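You operate a simulated robot arm through the tools that you are given. There is no shell and no other tool.

The job below is to be done with a simulated robot arm. You get a single attempt, and the scene is never put back.

Task
Seat the clean basket, fill the chiller tank to the mark and start the pump.
Fine: shut the strainer cover and the tank lid before the start; fill by the blue button, the level within the glass's band.

It is judged by the outcome, as a careful person would: the job done as asked, and still so three seconds after it is handed in. It fails if anything else is knocked over, pushed out of place, dropped, spilled or broken. Lids that push on must go on centred and level and be pressed home; caps that screw on are set level and turned clockwise until they are tight.

Robot
A 7-joint arm with a three-finger gripper, fixed in place. Base frame: the origin is at the foot of the arm, x ahead of it, y to its left, z up; the work surface is at about z = 0.86. Units: m, degrees, N and s.
With the tool pointing down near the work surface it reaches from about 0.1 to 0.88 m from the base axis. Its first joint turns from -166.0 to 166.0 degrees. Payload 2.94 kg.
The TCP is the grasp point between the finger pads, 0.03 m short of the fingertips. In the tool frame z runs along the fingers and y along their closing line. Largest opening 0.132 m; the body of the gripper starts 0.107 m behind the TCP.
Orientation is that of the tool frame in the base frame, as a unit quaternion [x, y, z, w]. With the fingers straight down and closing along the base's y, the tool's x points along the base's -x, its y along +y and its z along -z.

Tools
- The arm moves only by the tool move_arm. Its argument "increments" is a list of rows, each an object (a shift or turn left out is 0, a gripper value left out holds the last) with "xyz": the shift along the tool's x, y, z in m, a list of three; "angular": the turn, a rotation vector about the tool's x, y, z in degrees, a list of three; "jaw": the closure in counts, from 0 (fully open) to 255 (shut). In form: [{"xyz": [dx, dy, dz], "angular": [ax, ay, az], "jaw": jaw}, ...]. A call has 1 to 20 rows; each row shifts and turns the commanded pose from where the row before left it, along the tool's axes as they then stand. A row lasts 0.2 s, in which the tool goes at most 0.05 m and 8.6 degrees; a call with a longer step from one row to the next is refused whole, and so is a gripper value outside its range. Where a pose cannot be reached the arm comes as near as it can. A force on the tool above 40 N (or 10 N above the force at the start of the call, whichever is more), or a blocked arm, ends the call early, and 0.2 s more pass. The fingers move at their own pace and stop on an object; they squeeze with about 42 N. The grip force told is the motor's: it shows also when the fingers shut on nothing. Time passes only in rows, and 0.2 s behind the last, so rows that do not move let the fingers close. It gives the time, the measured TCP pose, the force on the tool (base axes), the opening and the grip force at its end, in the units of the frame above (readings bear some noise), with the torque about the TCP (base axes, N m) and any sound that the robot's microphone picked up, and new pictures: "pictures" is both (left out), scene, wrist or none.
- Cameras (640 x 400 px; columns grow to the right, rows downward): "scene" is fixed at [0.0479, 0.5, 1.4634]; the picture's right is [-0.71, -0.70, 0.00], its down [-0.43, 0.43, -0.80] and it looks along [0.56, -0.57, -0.60] (base axes); focal length 325 px, centre (320, 200). "wrist" rides on the gripper at [0.072, 0.003, -0.144] in the tool frame; the picture's right is [-0.04, 1.00, 0.00], its down [-0.88, -0.04, -0.48] and it looks along [-0.48, -0.02, 0.88] (tool axes); focal length 256 px, centre (320, 200). There is no depth. A picture from a camera that has moved, and an enlarged one, comes with that camera's place and axes in the base frame and with its lens.
- move_column(by): slides the trunk up (or, below 0, down) by that many m; the arm rides with it, the base frame stays. It gives what a move gives, with no picture.
- enlarge(camera, box): a new picture of the part [left, top, right, bottom] of that camera's present view, enlarged. No time passes.
- close_job(): hands the job in; it is judged then, once.

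Nothing tells you positions but the pictures and the camera data. Unless the task says otherwise, let go and move clear before handing in.

The tools are called by a JSON object that holds its "op" and its "data". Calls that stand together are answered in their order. move_arm: Moves the arm, as the interface text tells. Its arguments: {"type":"object","properties":{"increments":{"type":"array","items":{"type":"object","properties":{"xyz":{"type":"array","items":{"type":"number"}},"angular":{"type":"array","items":{"type":"number"}},"jaw":{"type":"number"}}}},"pictures":{"type":"string","enum":["both","scene","wrist","none"]}},"required":["increments"]} The other tools are called the same way: move_column (by) slides the trunk up or down; enlarge (camera, box) takes an enlarged picture of a part of a camera's view; close_job () hands the job in.

At the start:

```text
time_s: 0.0
eef_pos: [0.5716, 0.1366, 1.1549]
ee_rot: [0.0, 1.0, 0.0, 0.0]
contact_force: [1.4, -1.1, -0.5]
wrist_torque: [-0.02, -0.01, -0.02]
width: 0.1319
grasp_force: 0.0
trunk travel left (down, up): [-0.325, 0.215]
```

scene: 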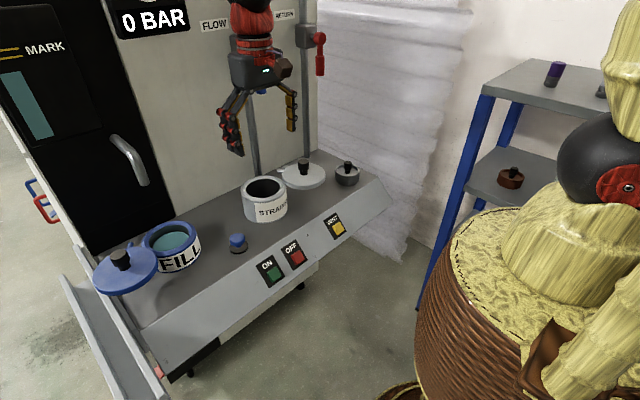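
wrist: 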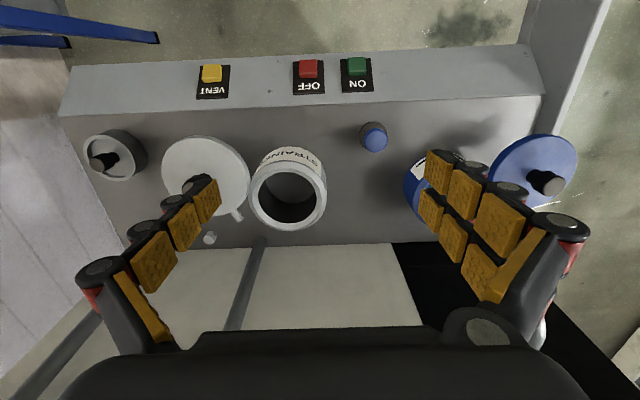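

I see a chiller panel with a white strainer pot, a loose grey strainer cover, a blue fill pot with its blue lid, a blue button, ON/OFF/VENT buttons, and a grey basket at the far right end. I'll look closer before moving.

{"op": "enlarge", "data": {"camera": "scene", "box": [220, 130, 400, 270]}}

{"op": "enlarge", "data": {"camera": "scene", "box": [80, 200, 280, 325]}}

{"op": "enlarge", "data": {"camera": "scene", "box": [0, 0, 220, 138]}}

{"op": "enlarge", "data": {"camera": "wrist", "box": [60, 50, 340, 250]}}

{"op": "enlarge", "data": {"camera": "scene", "box": [440, 40, 640, 220]}}

{"op": "enlarge", "data": {"camera": "wrist", "box": [320, 50, 600, 250]}}

```text
2.86 times, centred on (310, 200) of scene
camera zoom: at [0.0479, 0.5, 1.4634], right [-0.71, -0.7, 0.0], down [-0.43, 0.43, -0.8], along [0.56, -0.57, -0.6], focal length 930 px, centre (349, 200)
```

zoom: 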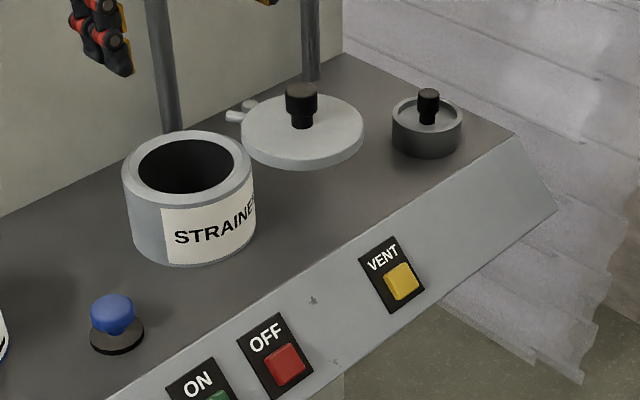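

```text
3.20 times, centred on (180, 262) of scene
camera zoom: at [0.0479, 0.5, 1.4634], right [-0.71, -0.7, 0.0], down [-0.43, 0.43, -0.8], along [0.56, -0.57, -0.6], focal length 1041 px, centre (768, 0)
```

zoom: 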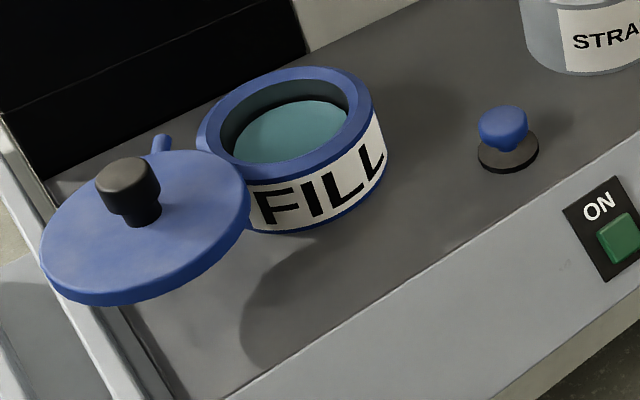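

```text
2.90 times, centred on (110, 69) of scene
camera zoom: at [0.0479, 0.5, 1.4634], right [-0.71, -0.7, 0.0], down [-0.43, 0.43, -0.8], along [0.56, -0.57, -0.6], focal length 943 px, centre (929, 580)
```

zoom: 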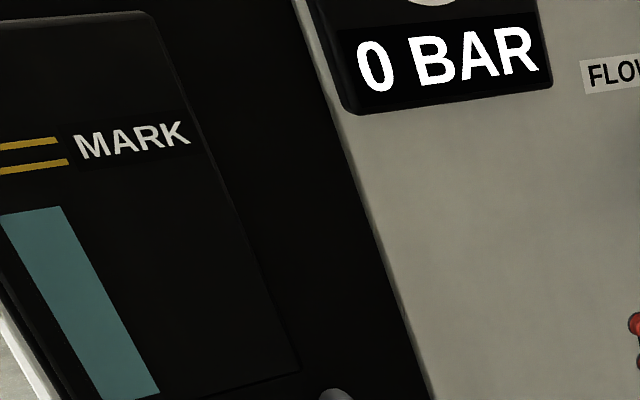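

```text
2.00 times, centred on (200, 150) of wrist
camera zoom: at [0.4987, 0.1398, 1.2983], right [0.04, 1.0, 0.0], down [0.88, -0.04, 0.48], along [0.48, -0.02, -0.88], focal length 512 px, centre (560, 300)
```

zoom: 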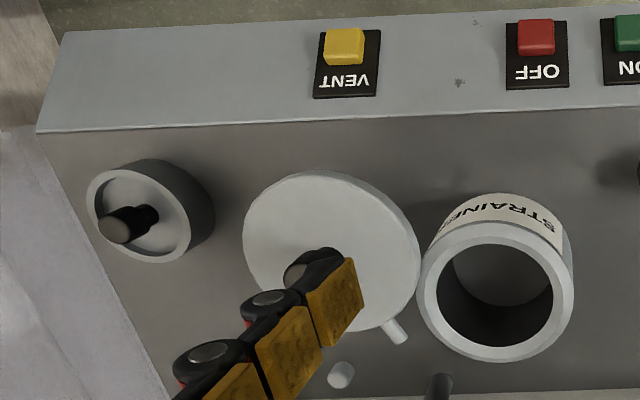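

```text
2.22 times, centred on (540, 130) of scene
camera zoom: at [0.0479, 0.5, 1.4634], right [-0.71, -0.7, 0.0], down [-0.43, 0.43, -0.8], along [0.56, -0.57, -0.6], focal length 723 px, centre (-169, 356)
```

zoom: 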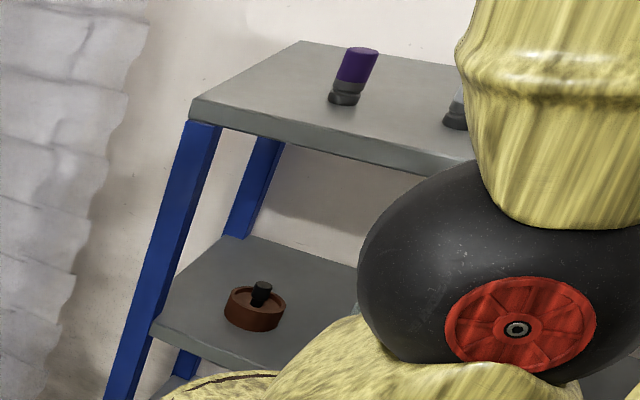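

```text
2.00 times, centred on (460, 150) of wrist
camera zoom: at [0.4987, 0.1398, 1.2983], right [0.04, 1.0, 0.0], down [0.88, -0.04, 0.48], along [0.48, -0.02, -0.88], focal length 512 px, centre (40, 300)
```

zoom: 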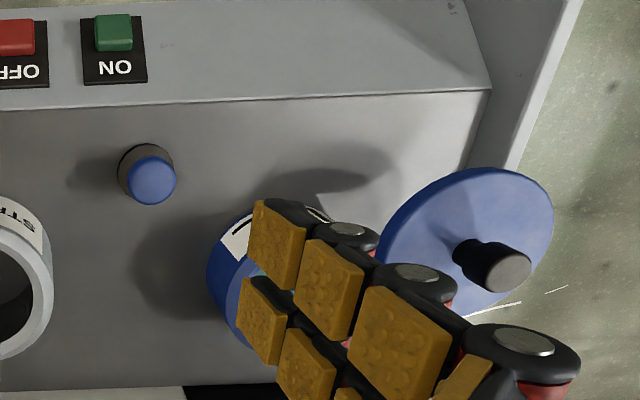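

The grey basket on the bench looks clean, while the rusty one on the shelf is the dirty one. Both lids seem to be held out at rim height, possibly on swing arms. I'll move over the strainer for a closer look.

{"op": "move_arm", "data": {"increments": [{"xyz": [0, -0.04, 0.0]}, {"xyz": [0, -0.04, 0.0]}, {"xyz": [0, -0.04, 0.0]}, {"xyz": [0.03, -0.02, 0.0]}, {"xyz": [0, 0, 0]}], "pictures": "both"}}

```text
time_s: 1.2
eef_pos: [0.5406, -0.0034, 1.1541]
ee_rot: [-0.001, 1.0, 0.0, -0.001]
contact_force: [-1.0, 0.6, -0.5]
wrist_torque: [-0.02, 0.05, -0.02]
width: 0.1319
grasp_force: 0.0
trunk travel left (down, up): [-0.325, 0.215]
camera wrist: at [0.4688, -0.0005, 1.2979], right [0.04, 1.0, 0.0], down [0.88, -0.04, 0.47], along [0.47, -0.02, -0.88], focal length 256 px, centre (320, 200)
```

scene: 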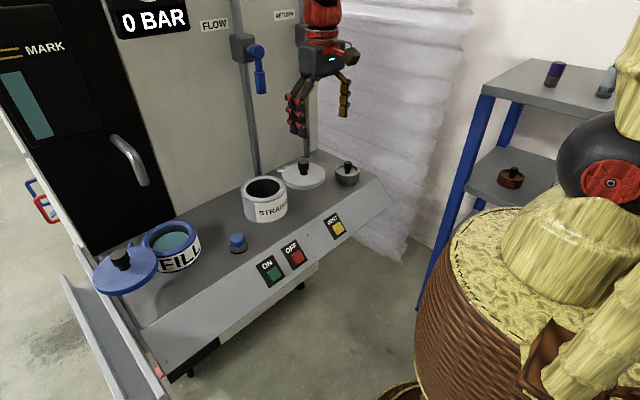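
wrist: 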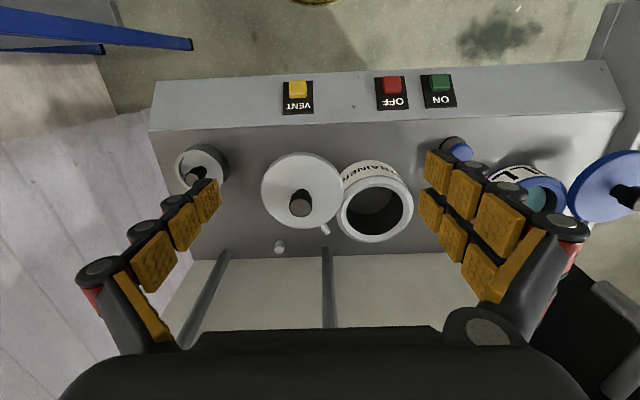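

{"op": "enlarge", "data": {"camera": "wrist", "box": [240, 130, 430, 270]}}

{"op": "enlarge", "data": {"camera": "wrist", "box": [150, 120, 310, 220]}}

{"op": "enlarge", "data": {"camera": "wrist", "box": [440, 130, 640, 255]}}

{"op": "enlarge", "data": {"camera": "scene", "box": [200, 0, 320, 200]}}

{"op": "enlarge", "data": {"camera": "scene", "box": [230, 140, 370, 230]}}

```text
2.86 times, centred on (335, 200) of wrist
camera zoom: at [0.4688, -0.0005, 1.2979], right [0.04, 1.0, 0.0], down [0.88, -0.04, 0.47], along [0.47, -0.02, -0.88], focal length 731 px, centre (277, 200)
```

zoom: 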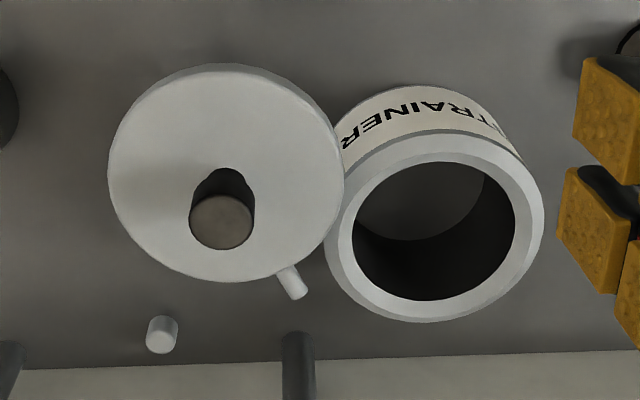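

```text
4.00 times, centred on (230, 170) of wrist
camera zoom: at [0.4688, -0.0005, 1.2979], right [0.04, 1.0, 0.0], down [0.88, -0.04, 0.47], along [0.47, -0.02, -0.88], focal length 1024 px, centre (680, 320)
```

zoom: 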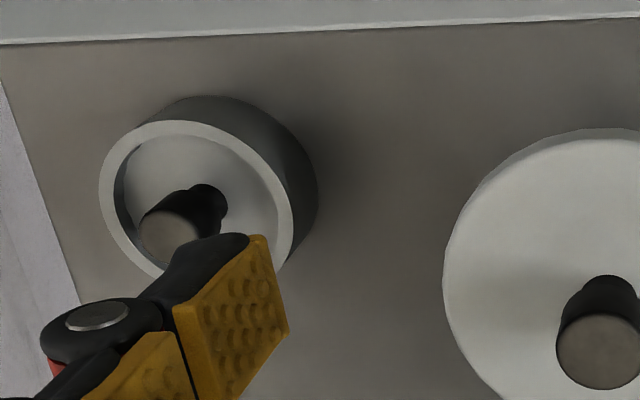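

```text
3.20 times, centred on (540, 192) of wrist
camera zoom: at [0.4688, -0.0005, 1.2979], right [0.04, 1.0, 0.0], down [0.88, -0.04, 0.47], along [0.47, -0.02, -0.88], focal length 819 px, centre (-384, 224)
```

zoom: 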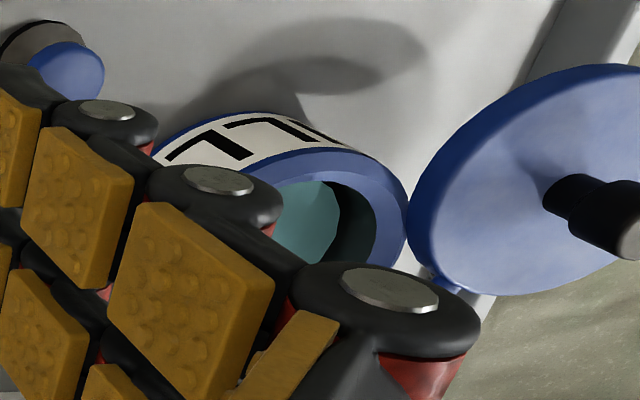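

```text
2.00 times, centred on (260, 100) of scene
camera zoom: at [0.0479, 0.5, 1.4634], right [-0.71, -0.7, 0.0], down [-0.43, 0.43, -0.8], along [0.56, -0.57, -0.6], focal length 651 px, centre (440, 400)
```

zoom: 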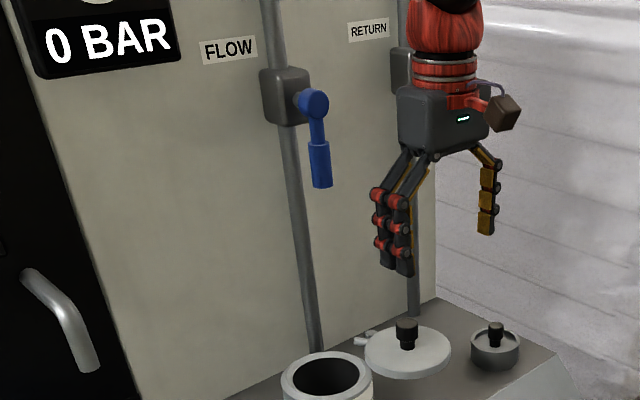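

```text
4.44 times, centred on (300, 185) of scene
camera zoom: at [0.0479, 0.5, 1.4634], right [-0.71, -0.7, 0.0], down [-0.43, 0.43, -0.8], along [0.56, -0.57, -0.6], focal length 1446 px, centre (409, 267)
```

zoom: 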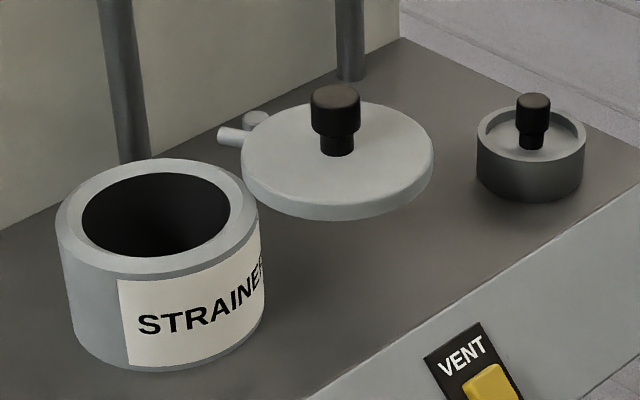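

The strainer cover's tail points to a spot equally far from the cover and the pot, so I take it to swing level about a vertical pin near (0.72, 0.0). The grey basket has a central knob. I'll go over the basket to measure it.

{"op": "move_arm", "data": {"increments": [{"xyz": [0, -0.045, 0.0]}, {"xyz": [0, -0.045, 0.0]}, {"xyz": [0, -0.045, 0.0]}, {"xyz": [0.0, -0.045, 0.0]}, {"xyz": [0.0, -0.02, 0.0]}, {"xyz": [0, 0, 0]}], "pictures": "wrist"}}

```text
time_s: 2.6
eef_pos: [0.5416, -0.2041, 1.1549]
ee_rot: [0.0, 1.0, 0.0, 0.0]
contact_force: [0.7, 0.0, 0.3]
wrist_torque: [0.0, 0.05, 0.01]
width: 0.1319
grasp_force: 0.0
trunk travel left (down, up): [-0.325, 0.215]
camera wrist: at [0.4688, -0.201, 1.2979], right [0.04, 1.0, 0.0], down [0.88, -0.04, 0.48], along [0.47, -0.02, -0.88], focal length 256 px, centre (320, 200)
```

wrist: 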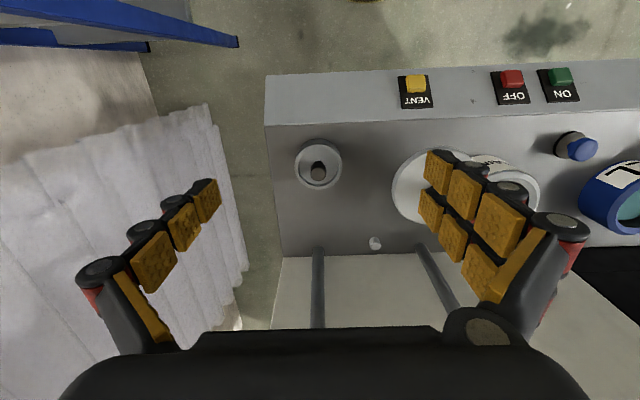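

{"op": "enlarge", "data": {"camera": "wrist", "box": [278, 130, 358, 195]}}

{"op": "enlarge", "data": {"camera": "wrist", "box": [340, 60, 620, 260]}}

{"op": "enlarge", "data": {"camera": "scene", "box": [320, 145, 376, 195]}}

```text
6.15 times, centred on (318, 162) of wrist
camera zoom: at [0.4688, -0.201, 1.2979], right [0.04, 1.0, 0.0], down [0.88, -0.04, 0.48], along [0.47, -0.02, -0.88], focal length 1575 px, centre (332, 431)
```

zoom: 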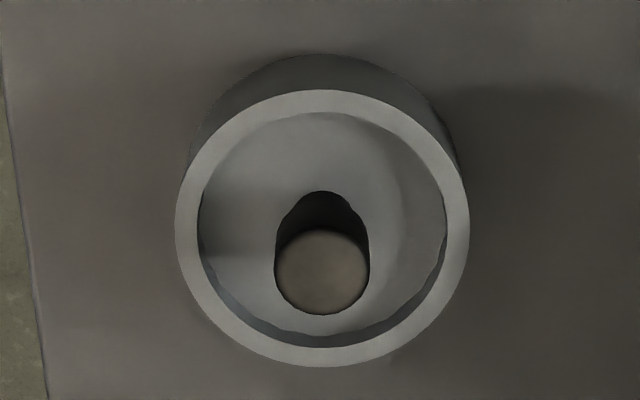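

```text
2.00 times, centred on (480, 160) of wrist
camera zoom: at [0.4688, -0.201, 1.2979], right [0.04, 1.0, 0.0], down [0.88, -0.04, 0.48], along [0.47, -0.02, -0.88], focal length 512 px, centre (0, 280)
```

zoom: 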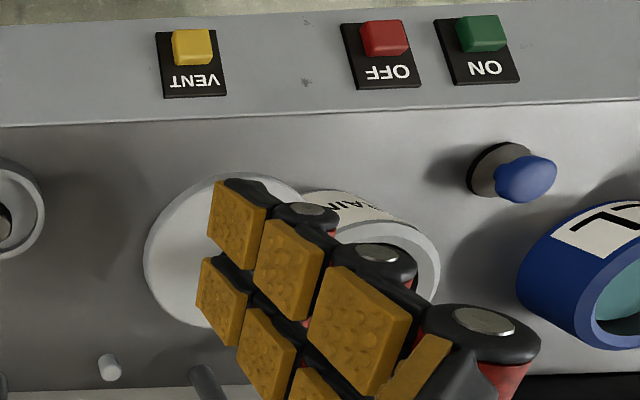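

```text
8.00 times, centred on (348, 170) of scene
camera zoom: at [0.0479, 0.5, 1.4634], right [-0.71, -0.7, 0.0], down [-0.43, 0.43, -0.8], along [0.56, -0.57, -0.6], focal length 2603 px, centre (96, 440)
```

zoom: 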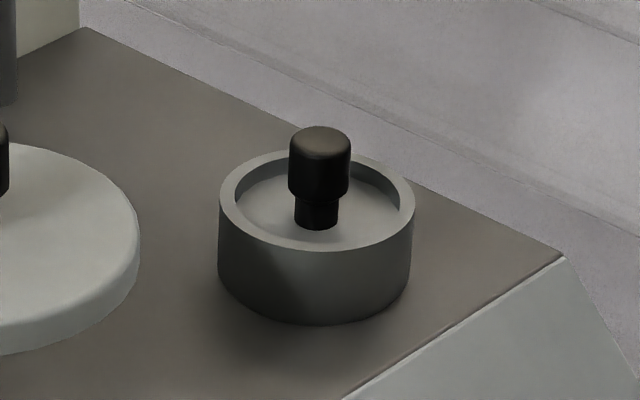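

The basket sits at about (0.622, -0.209) with its rim near z 0.898, and its knob is about 24 mm wide with its top near z 0.928. I'll part-close the fingers and hover above the knob.

{"op": "move_arm", "data": {"increments": [{"xyz": [-0.03, -0.002, 0.02], "jaw": 165}, {"xyz": [-0.03, -0.003, 0.03]}, {"xyz": [-0.02, 0, 0.04]}, {"xyz": [0, 0, 0.04]}, {"xyz": [0, 0, 0.03]}, {"xyz": [0, 0, 0.0]}, {"xyz": [0, 0, 0.0]}], "pictures": "both"}}

```text
time_s: 4.2
eef_pos: [0.6212, -0.208, 0.9945]
ee_rot: [0.0, 1.0, 0.0, 0.0]
contact_force: [-0.2, -0.3, -0.5]
wrist_torque: [-0.01, 0.0, -0.01]
width: 0.0466
grasp_force: 0.1
trunk travel left (down, up): [-0.325, 0.215]
camera wrist: at [0.5481, -0.2049, 1.1385], right [0.04, 1.0, 0.0], down [0.88, -0.04, 0.48], along [0.48, -0.02, -0.88], focal length 256 px, centre (320, 200)
```

scene: 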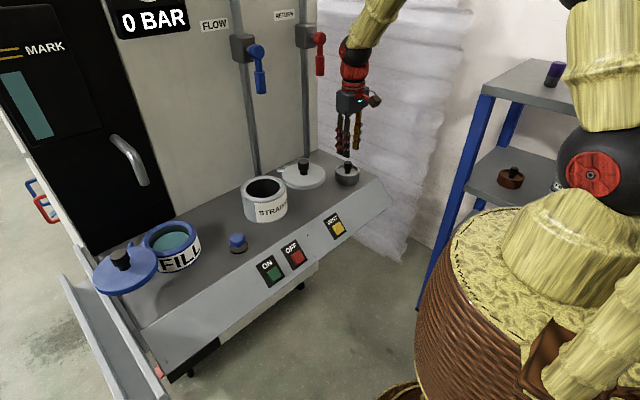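
wrist: 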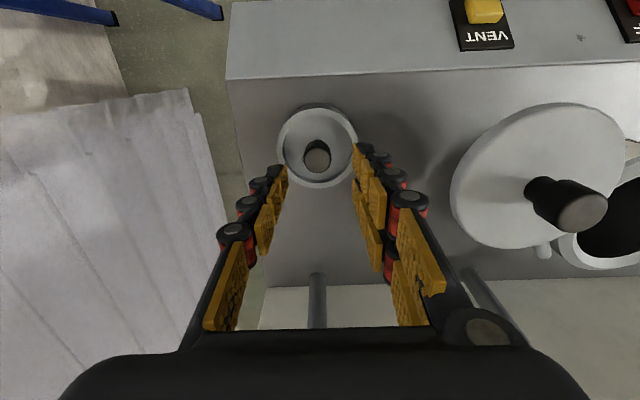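

The fingers straddle the knob, with only about 2 mm to correct in y. I'll lower onto the knob and close.

{"op": "move_arm", "data": {"increments": [{"xyz": [0, -0.002, 0.03]}, {"xyz": [0, 0, 0.02]}, {"xyz": [0, 0, 0.016]}, {"xyz": [0, 0, 0]}, {"jaw": 255}, {}, {}, {}, {}], "pictures": "both"}}

```text
time_s: 6.2
eef_pos: [0.6216, -0.2082, 0.9299]
ee_rot: [0.0, 1.0, 0.0, 0.0]
contact_force: [-0.5, 0.7, 0.4]
wrist_torque: [-0.02, -0.03, 0.0]
width: 0.0234
grasp_force: 41.7
trunk travel left (down, up): [-0.325, 0.215]
camera wrist: at [0.5489, -0.207, 1.0727], right [0.04, 1.0, 0.0], down [0.88, -0.04, 0.48], along [0.47, -0.02, -0.88], focal length 256 px, centre (320, 200)
```

scene: 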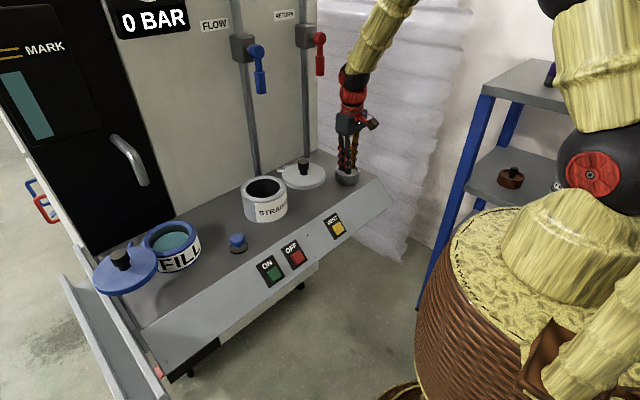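
wrist: 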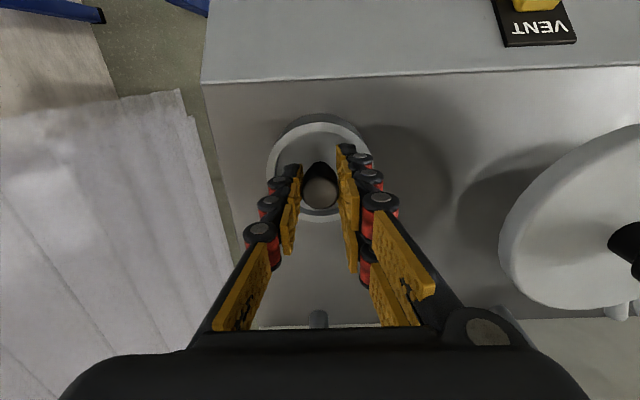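

The knob is held at 23 mm width. I'll lift the basket well clear of the cover's knob.

{"op": "move_arm", "data": {"increments": [{"xyz": [0, 0, -0.03]}, {"xyz": [0, 0, -0.045]}, {"xyz": [0, 0, -0.045]}, {"xyz": [0, 0, -0.045]}, {"xyz": [0, 0, -0.015]}, {}], "pictures": "both"}}

```text
time_s: 7.6
eef_pos: [0.6203, -0.2102, 1.1082]
ee_rot: [0.0, 1.0, -0.001, 0.0]
contact_force: [-0.6, -0.3, -1.4]
wrist_torque: [0.0, -0.02, 0.01]
width: 0.0234
grasp_force: 42.0
trunk travel left (down, up): [-0.325, 0.215]
camera wrist: at [0.5483, -0.2075, 1.2526], right [0.04, 1.0, 0.0], down [0.88, -0.04, 0.48], along [0.47, -0.02, -0.88], focal length 256 px, centre (320, 200)
```

scene: 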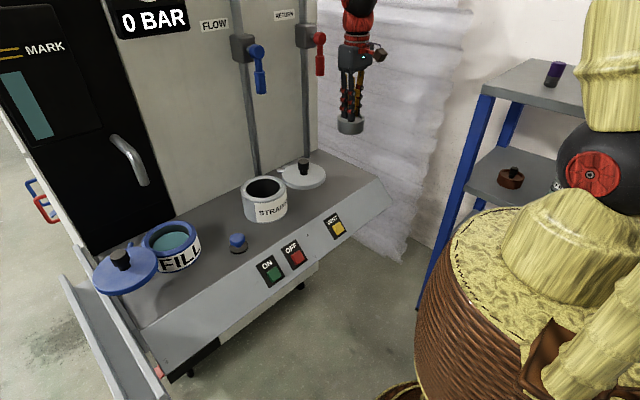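
wrist: 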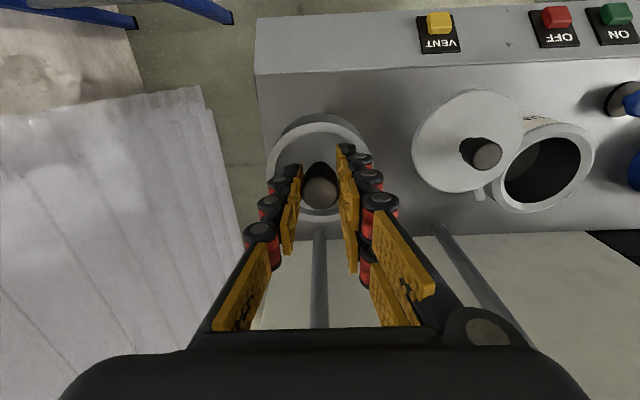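

The basket is lifted cleanly. I'll shift toward the strainer and re-measure the pot from a nearer view.

{"op": "move_arm", "data": {"increments": [{"xyz": [-0.02, 0.04, 0]}, {"xyz": [-0.02, 0.04, 0]}, {"xyz": [-0.018, 0.04, 0]}, {"xyz": [0, 0.03, 0]}, {}, {}], "pictures": "wrist"}}

{"op": "enlarge", "data": {"camera": "wrist", "box": [360, 60, 600, 210]}}

```text
time_s: 9.0
eef_pos: [0.6799, -0.0586, 1.1081]
ee_rot: [0.0, 1.0, 0.0, 0.0]
contact_force: [-0.4, 0.4, -0.6]
wrist_torque: [0.01, 0.0, 0.01]
width: 0.0234
grasp_force: 42.0
trunk travel left (down, up): [-0.325, 0.215]
camera wrist: at [0.6074, -0.0561, 1.2522], right [0.04, 1.0, 0.0], down [0.88, -0.04, 0.48], along [0.47, -0.02, -0.88], focal length 256 px, centre (320, 200)
```

wrist: 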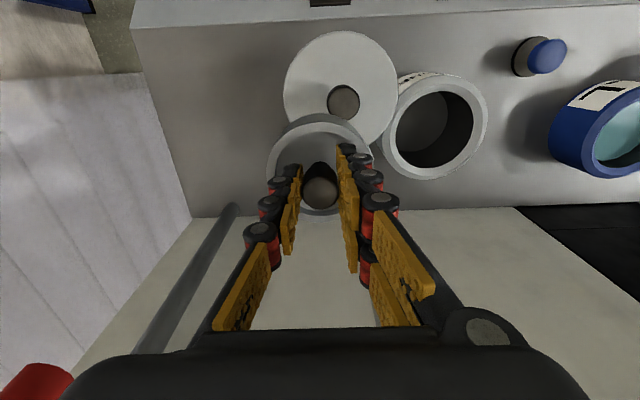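

```text
2.67 times, centred on (480, 135) of wrist
camera zoom: at [0.6074, -0.0561, 1.2522], right [0.04, 1.0, 0.0], down [0.88, -0.04, 0.48], along [0.47, -0.02, -0.88], focal length 683 px, centre (-107, 373)
```

zoom: 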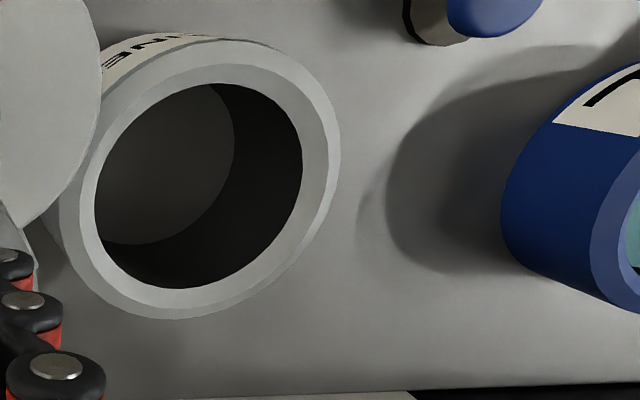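

The strainer pot is centred at about (0.684, 0.080) with its rim near z 0.942 and a bore of about 92 mm, and it looks empty. I'll hover the basket directly over it and check alignment.

{"op": "move_arm", "data": {"increments": [{"xyz": [-0.002, 0.04, 0]}, {"xyz": [-0.002, 0.04, 0]}, {"xyz": [0, 0.04, 0]}, {"xyz": [0, 0.019, 0]}, {"xyz": [0, 0, 0.03]}, {"xyz": [0, 0, 0.03]}, {"xyz": [0, 0, 0.013]}, {}, {}], "pictures": "both"}}

{"op": "enlarge", "data": {"camera": "scene", "box": [210, 110, 330, 230]}}

{"op": "enlarge", "data": {"camera": "wrist", "box": [220, 60, 420, 240]}}

```text
time_s: 11.0
eef_pos: [0.6843, 0.0789, 1.0358]
ee_rot: [0.0, 1.0, 0.0, 0.0]
contact_force: [-1.0, 0.5, -1.5]
wrist_torque: [-0.03, 0.01, 0.01]
width: 0.0236
grasp_force: 41.7
trunk travel left (down, up): [-0.325, 0.215]
camera wrist: at [0.611, 0.0823, 1.1788], right [0.04, 1.0, 0.0], down [0.88, -0.04, 0.48], along [0.47, -0.02, -0.88], focal length 256 px, centre (320, 200)
```

scene: 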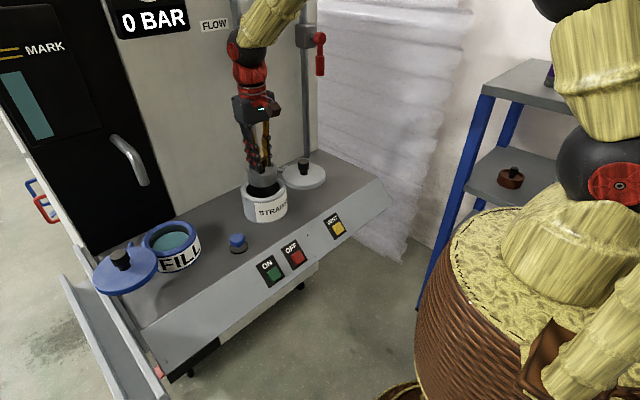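
wrist: 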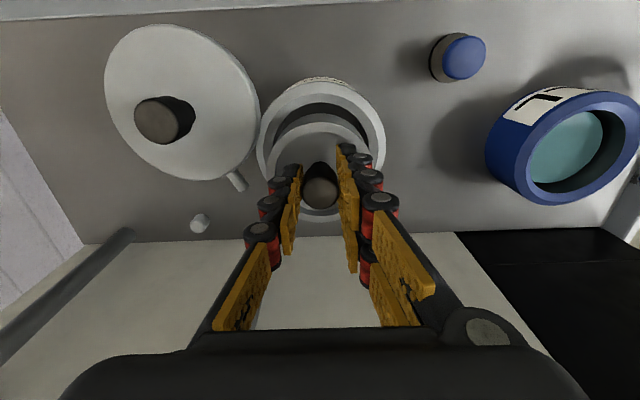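

```text
3.33 times, centred on (270, 170) of scene
camera zoom: at [0.0479, 0.5, 1.4634], right [-0.71, -0.7, 0.0], down [-0.43, 0.43, -0.8], along [0.56, -0.57, -0.6], focal length 1085 px, centre (487, 300)
```

zoom: 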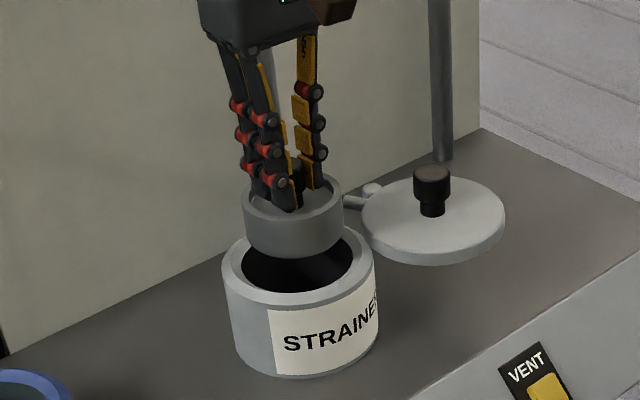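

```text
2.22 times, centred on (320, 150) of wrist
camera zoom: at [0.611, 0.0823, 1.1788], right [0.04, 1.0, 0.0], down [0.88, -0.04, 0.48], along [0.47, -0.02, -0.88], focal length 569 px, centre (320, 311)
```

zoom: 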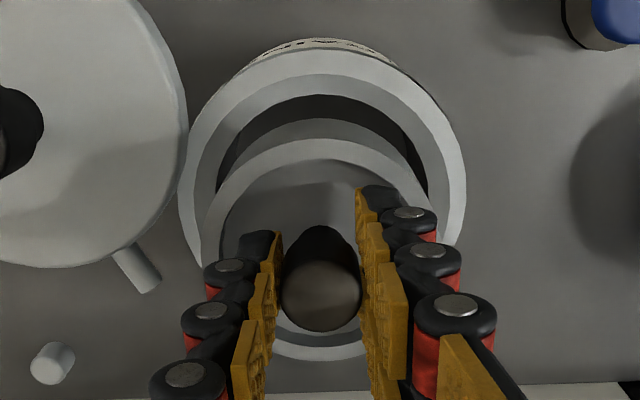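

The basket is nearly centred; the pot works out at about (0.687, 0.081). I'll correct by 2–3 mm and lower gently into the bore.

{"op": "move_arm", "data": {"increments": [{"xyz": [-0.0027, 0.002, 0]}, {}, {"xyz": [0, 0, 0.015]}, {"xyz": [0, 0, 0.015]}, {"xyz": [0, 0, 0.015]}, {"xyz": [0, 0, 0.01]}, {}], "pictures": "both"}}

{"op": "enlarge", "data": {"camera": "wrist", "box": [220, 60, 420, 240]}}

{"op": "enlarge", "data": {"camera": "scene", "box": [210, 110, 330, 230]}}

```text
time_s: 12.6
eef_pos: [0.686, 0.081, 0.9819]
ee_rot: [-0.001, 1.0, -0.001, 0.001]
contact_force: [-0.8, -0.1, -0.7]
wrist_torque: [-0.02, 0.02, 0.01]
width: 0.0233
grasp_force: 42.1
trunk travel left (down, up): [-0.325, 0.215]
camera wrist: at [0.614, 0.0839, 1.1245], right [0.04, 1.0, 0.0], down [0.88, -0.04, 0.48], along [0.48, -0.02, -0.88], focal length 256 px, centre (320, 200)
```

scene: 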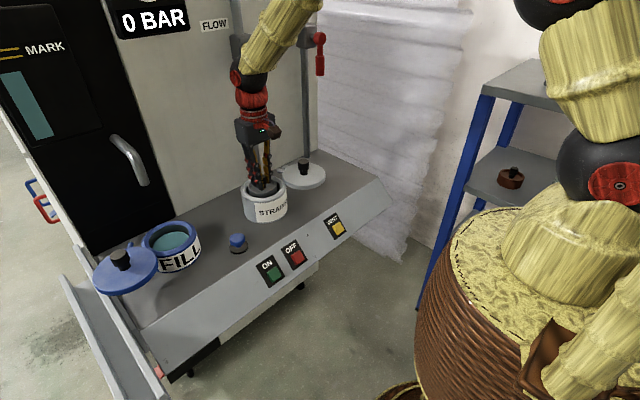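
wrist: 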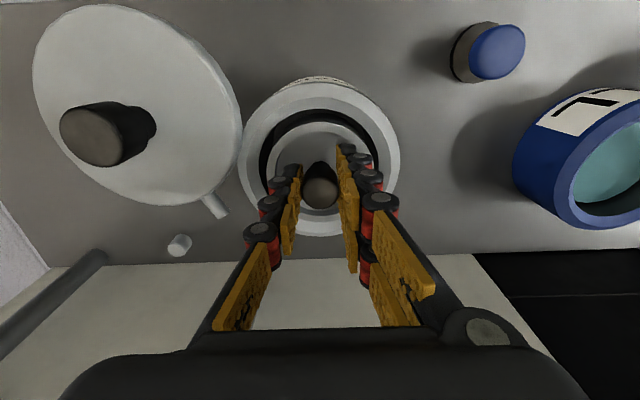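

```text
2.22 times, centred on (320, 150) of wrist
camera zoom: at [0.614, 0.0839, 1.1245], right [0.04, 1.0, 0.0], down [0.88, -0.04, 0.48], along [0.48, -0.02, -0.88], focal length 569 px, centre (320, 311)
```

zoom: 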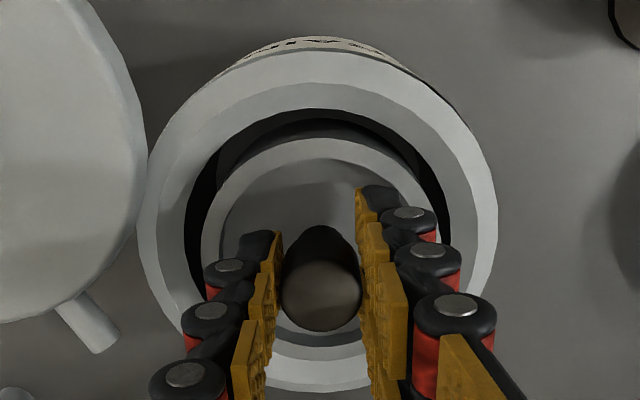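

```text
3.33 times, centred on (270, 170) of scene
camera zoom: at [0.0479, 0.5, 1.4634], right [-0.71, -0.7, 0.0], down [-0.43, 0.43, -0.8], along [0.56, -0.57, -0.6], focal length 1085 px, centre (487, 300)
```

zoom: 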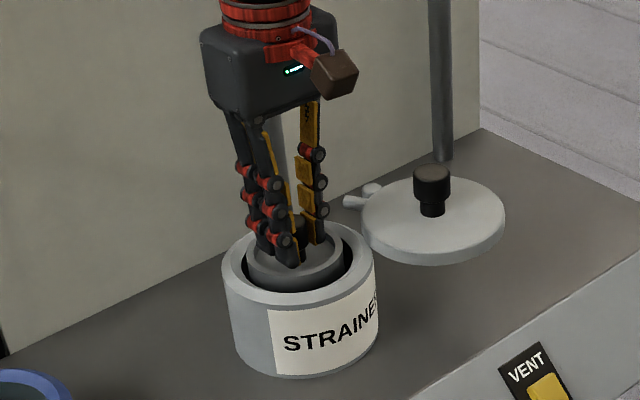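

The basket is entering the bore with even gaps all round. I'll keep lowering and watch the force.

{"op": "move_arm", "data": {"increments": [{"xyz": [0, 0, 0.01]}, {"xyz": [0, 0, 0.01]}, {"xyz": [0, 0, 0.005]}, {}], "pictures": "none"}}

{"op": "move_arm", "data": {"increments": [{"xyz": [0, 0, 0.004]}, {"xyz": [0, 0, 0.003]}, {}], "pictures": "both"}}

```text
time_s: 13.6
eef_pos: [0.6867, 0.0819, 0.9558]
ee_rot: [0.001, 1.0, 0.0, 0.0]
contact_force: [-0.9, -0.4, -1.1]
wrist_torque: [0.04, 0.01, 0.0]
width: 0.0234
grasp_force: 42.1
trunk travel left (down, up): [-0.325, 0.215]
```

```text
time_s: 14.4
eef_pos: [0.6852, 0.0811, 0.948]
ee_rot: [0.001, 1.0, -0.001, 0.0]
contact_force: [0.7, 0.6, -2.1]
wrist_torque: [0.0, -0.01, 0.0]
width: 0.0236
grasp_force: 41.4
trunk travel left (down, up): [-0.325, 0.215]
camera wrist: at [0.6138, 0.084, 1.0919], right [0.04, 1.0, 0.0], down [0.88, -0.04, 0.48], along [0.47, -0.02, -0.88], focal length 256 px, centre (320, 200)
```

scene: 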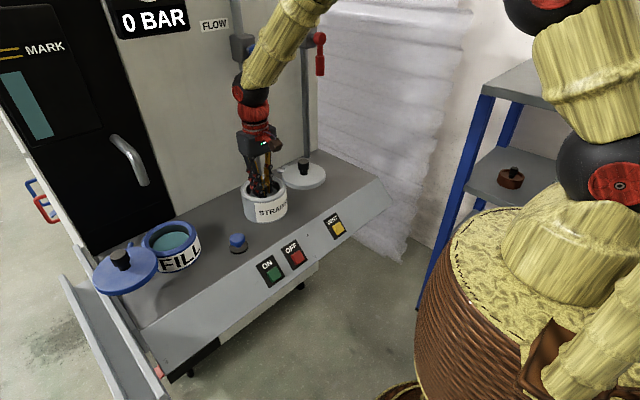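
wrist: 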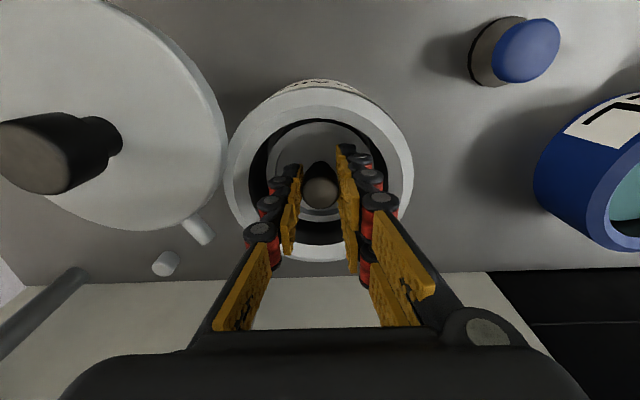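

{"op": "move_arm", "data": {"increments": [{"xyz": [0, 0, 0.003]}, {"xyz": [0, 0, 0.002]}, {}], "pictures": "none"}}

```text
time_s: 15.2
eef_pos: [0.6856, 0.0812, 0.9424]
ee_rot: [-0.001, 1.0, 0.0, 0.0]
contact_force: [-0.1, -0.4, -2.2]
wrist_torque: [0.0, 0.01, 0.04]
width: 0.0229
grasp_force: 41.8
trunk travel left (down, up): [-0.325, 0.215]
```

The basket is still descending freely in the bore with no contact, so I'll continue in small steps.

{"op": "move_arm", "data": {"increments": [{"xyz": [0, 0, 0.002]}, {"xyz": [0, 0, 0.002]}, {}], "pictures": "none"}}

```text
time_s: 16.0
eef_pos: [0.6863, 0.0814, 0.9388]
ee_rot: [-0.001, 1.0, 0.0, 0.0]
contact_force: [-0.4, 0.3, -1.3]
wrist_torque: [0.01, -0.01, 0.03]
width: 0.0237
grasp_force: 42.6
trunk travel left (down, up): [-0.325, 0.215]
```

{"op": "move_arm", "data": {"increments": [{"xyz": [0, 0, 0.002]}, {"xyz": [0, 0, 0.002]}, {}], "pictures": "none"}}

```text
time_s: 16.8
eef_pos: [0.6868, 0.0811, 0.9372]
ee_rot: [0.0, 1.0, 0.0, 0.001]
contact_force: [-1.2, 0.6, 10.1]
wrist_torque: [-0.05, 0.42, -0.07]
width: 0.0232
grasp_force: 41.4
trunk travel left (down, up): [-0.325, 0.215]
```

Contact shows about 10 N at TCP z 0.937, so the basket bottom is on the pot's seat at about z 0.867. I'll look before letting go.

{"op": "move_arm", "data": {"increments": [{"xyz": [0, 0, 0]}], "pictures": "both"}}

{"op": "enlarge", "data": {"camera": "wrist", "box": [220, 60, 420, 240]}}

{"op": "enlarge", "data": {"camera": "scene", "box": [210, 110, 330, 230]}}

```text
time_s: 17.2
eef_pos: [0.6851, 0.0821, 0.9366]
ee_rot: [0.0, 1.0, 0.0, 0.001]
contact_force: [-0.2, 1.1, 13.4]
wrist_torque: [0.07, 0.37, -0.07]
width: 0.0231
grasp_force: 41.9
trunk travel left (down, up): [-0.325, 0.215]
camera wrist: at [0.6133, 0.0839, 1.0805], right [0.04, 1.0, 0.0], down [0.88, -0.04, 0.48], along [0.48, -0.02, -0.88], focal length 256 px, centre (320, 200)
```

scene: 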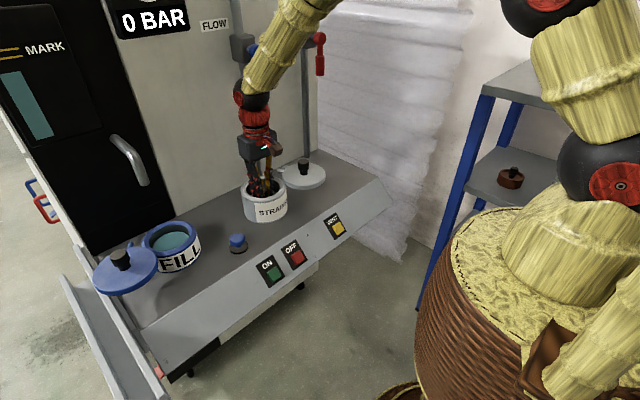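
wrist: 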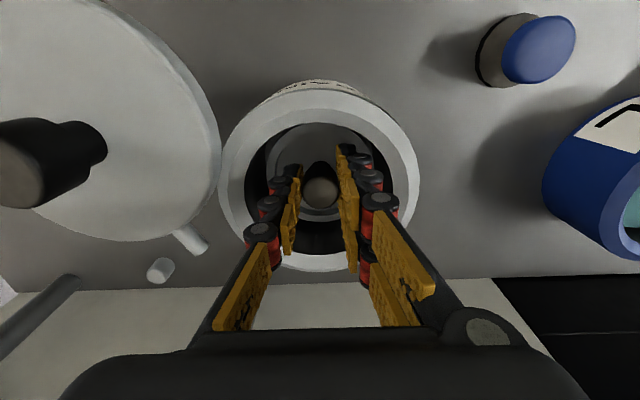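

```text
2.22 times, centred on (320, 150) of wrist
camera zoom: at [0.6133, 0.0839, 1.0805], right [0.04, 1.0, 0.0], down [0.88, -0.04, 0.48], along [0.48, -0.02, -0.88], focal length 569 px, centre (320, 311)
```

zoom: 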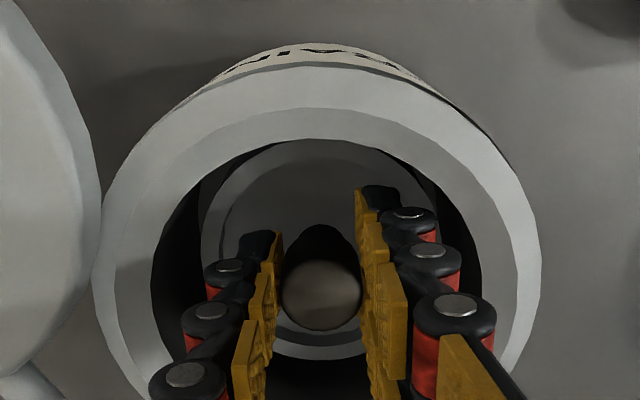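

```text
3.33 times, centred on (270, 170) of scene
camera zoom: at [0.0479, 0.5, 1.4634], right [-0.71, -0.7, 0.0], down [-0.43, 0.43, -0.8], along [0.56, -0.57, -0.6], focal length 1085 px, centre (487, 300)
```

zoom: 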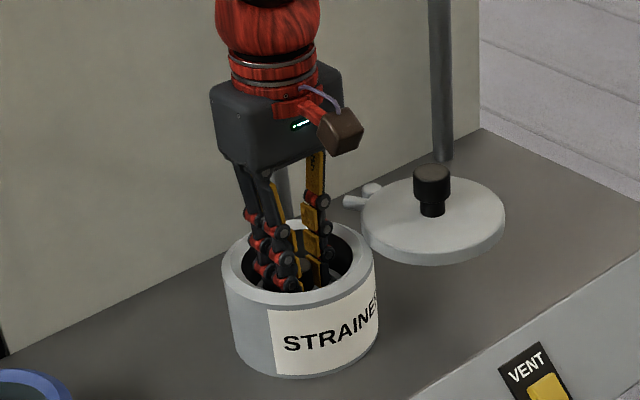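

The basket is level and centred on the pot's floor. I'll open the fingers slightly, staying inside the rim, and withdraw straight up.

{"op": "move_arm", "data": {"increments": [{"xyz": [0, 0, -0.001], "jaw": 175}, {}, {}, {"xyz": [0, 0, -0.01]}, {"xyz": [0, 0, -0.02]}, {"xyz": [0, 0, -0.04]}, {"xyz": [0, 0, -0.045]}, {"xyz": [0, 0, -0.03]}, {}], "pictures": "both"}}

{"op": "enlarge", "data": {"camera": "scene", "box": [210, 130, 330, 230]}}

{"op": "enlarge", "data": {"camera": "wrist", "box": [140, 60, 440, 240]}}

```text
time_s: 19.2
eef_pos: [0.6862, 0.081, 1.0826]
ee_rot: [0.0, 1.0, 0.0, 0.0]
contact_force: [0.9, -0.3, 0.4]
wrist_torque: [-0.02, 0.02, 0.05]
width: 0.0414
grasp_force: 0.1
trunk travel left (down, up): [-0.325, 0.215]
camera wrist: at [0.6143, 0.0832, 1.2256], right [0.04, 1.0, 0.0], down [0.88, -0.04, 0.48], along [0.47, -0.02, -0.88], focal length 256 px, centre (320, 200)
```

scene: 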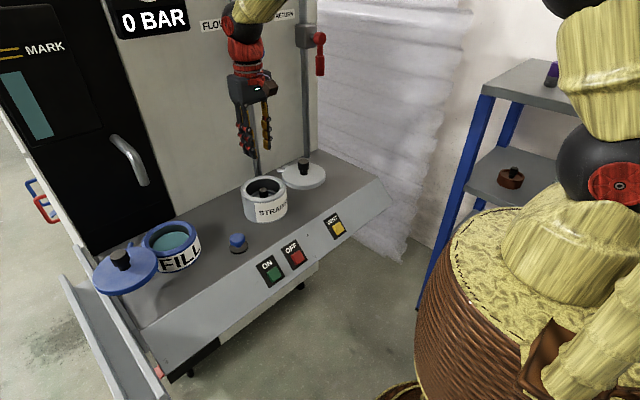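
wrist: 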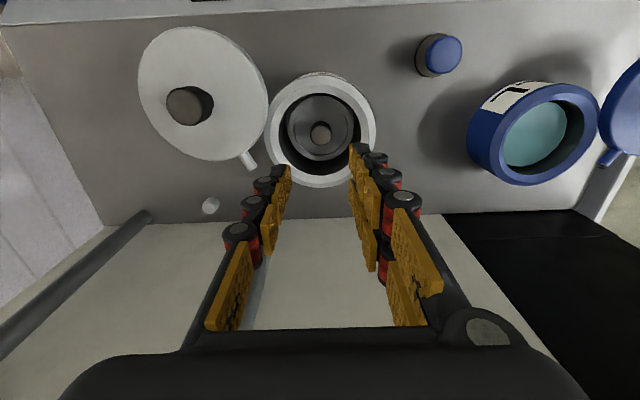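

```text
4.00 times, centred on (270, 180) of scene
camera zoom: at [0.0479, 0.5, 1.4634], right [-0.71, -0.7, 0.0], down [-0.43, 0.43, -0.8], along [0.56, -0.57, -0.6], focal length 1302 px, centre (520, 280)
```

zoom: 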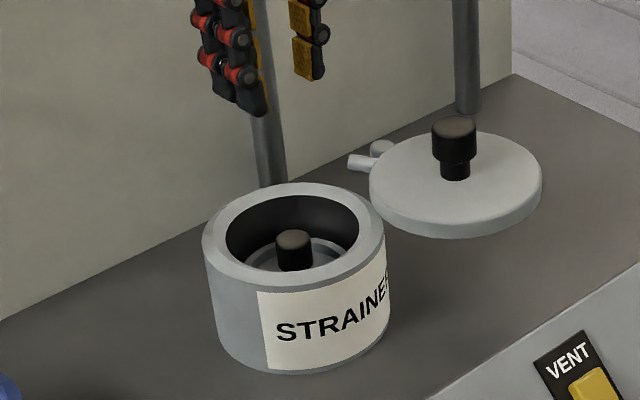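

```text
2.13 times, centred on (290, 150) of wrist
camera zoom: at [0.6143, 0.0832, 1.2256], right [0.04, 1.0, 0.0], down [0.88, -0.04, 0.48], along [0.47, -0.02, -0.88], focal length 546 px, centre (384, 307)
```

zoom: 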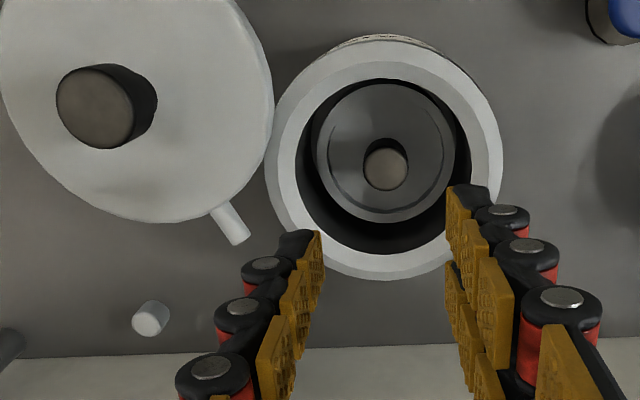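

The basket is seated, level and released. Next is the strainer cover: its knob is at about (0.637, -0.031) with the top near z 0.997, and it swings about roughly (0.72, 0.0). I'll hover above that knob.

{"op": "move_arm", "data": {"increments": [{"xyz": [0.016, -0.037, -0.005], "jaw": 135}, {"xyz": [0.016, -0.037, 0]}, {"xyz": [0.0165, -0.037, 0]}, {}, {}], "pictures": "both"}}

{"op": "enlarge", "data": {"camera": "wrist", "box": [220, 60, 500, 240]}}

{"op": "enlarge", "data": {"camera": "scene", "box": [230, 120, 350, 220]}}

```text
time_s: 20.4
eef_pos: [0.6385, -0.0305, 1.0877]
ee_rot: [-0.001, 1.0, 0.0, 0.0]
contact_force: [-0.1, 0.0, 1.0]
wrist_torque: [-0.01, -0.01, -0.02]
width: 0.0619
grasp_force: 0.0
trunk travel left (down, up): [-0.325, 0.215]
camera wrist: at [0.5655, -0.0276, 1.2309], right [0.04, 1.0, 0.0], down [0.88, -0.04, 0.48], along [0.47, -0.02, -0.88], focal length 256 px, centre (320, 200)
```

scene: 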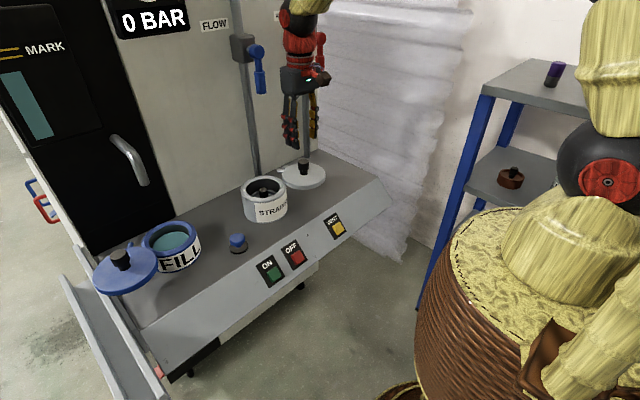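
wrist: 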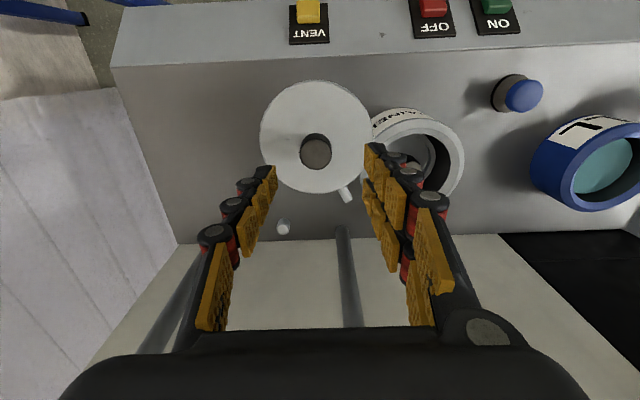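

```text
2.22 times, centred on (360, 150) of wrist
camera zoom: at [0.5655, -0.0276, 1.2309], right [0.04, 1.0, 0.0], down [0.88, -0.04, 0.48], along [0.47, -0.02, -0.88], focal length 569 px, centre (231, 311)
```

zoom: 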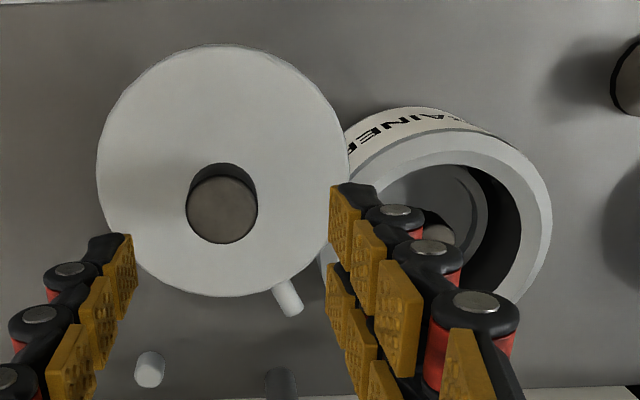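

```text
4.00 times, centred on (290, 170) of scene
camera zoom: at [0.0479, 0.5, 1.4634], right [-0.71, -0.7, 0.0], down [-0.43, 0.43, -0.8], along [0.56, -0.57, -0.6], focal length 1302 px, centre (440, 320)
```

zoom: 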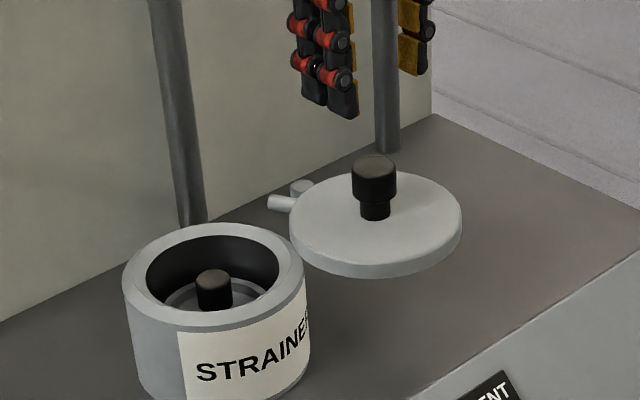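

The refined cover knob position is (0.642, -0.0345), and the pivot is at about (0.721, 0.001). I'll lower over the knob and close to feel its size.

{"op": "move_arm", "data": {"increments": [{"xyz": [-0.0035, -0.004, 0.02]}, {"xyz": [0, 0, 0.03]}, {"xyz": [0, 0, 0.025]}, {"xyz": [0, 0, 0.018]}, {}, {"jaw": 200}, {}, {"jaw": 255}, {}, {}], "pictures": "both"}}

{"op": "enlarge", "data": {"camera": "scene", "box": [230, 120, 350, 220]}}

```text
time_s: 22.6
eef_pos: [0.6405, -0.034, 0.9932]
ee_rot: [0.0, 1.0, 0.0, 0.0]
contact_force: [-1.4, -1.4, 0.3]
wrist_torque: [0.07, -0.04, 0.07]
width: 0.0302
grasp_force: 40.8
trunk travel left (down, up): [-0.325, 0.215]
camera wrist: at [0.5682, -0.0316, 1.1374], right [0.04, 1.0, 0.0], down [0.88, -0.04, 0.48], along [0.47, -0.02, -0.88], focal length 256 px, centre (320, 200)
```

scene: 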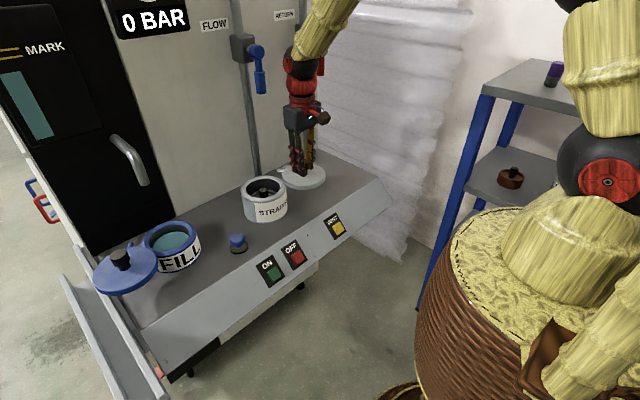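
wrist: 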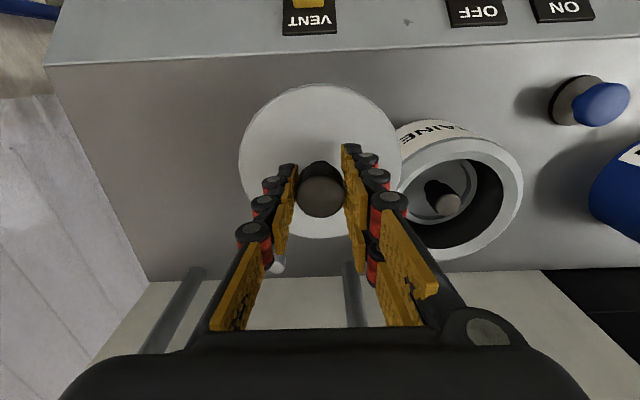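

```text
4.00 times, centred on (290, 170) of scene
camera zoom: at [0.0479, 0.5, 1.4634], right [-0.71, -0.7, 0.0], down [-0.43, 0.43, -0.8], along [0.56, -0.57, -0.6], focal length 1302 px, centre (440, 320)
```

zoom: 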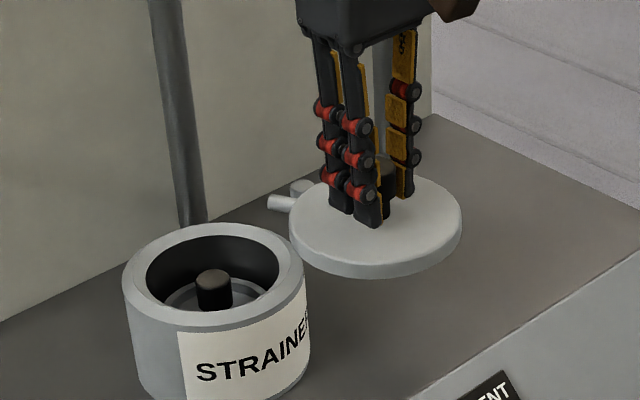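

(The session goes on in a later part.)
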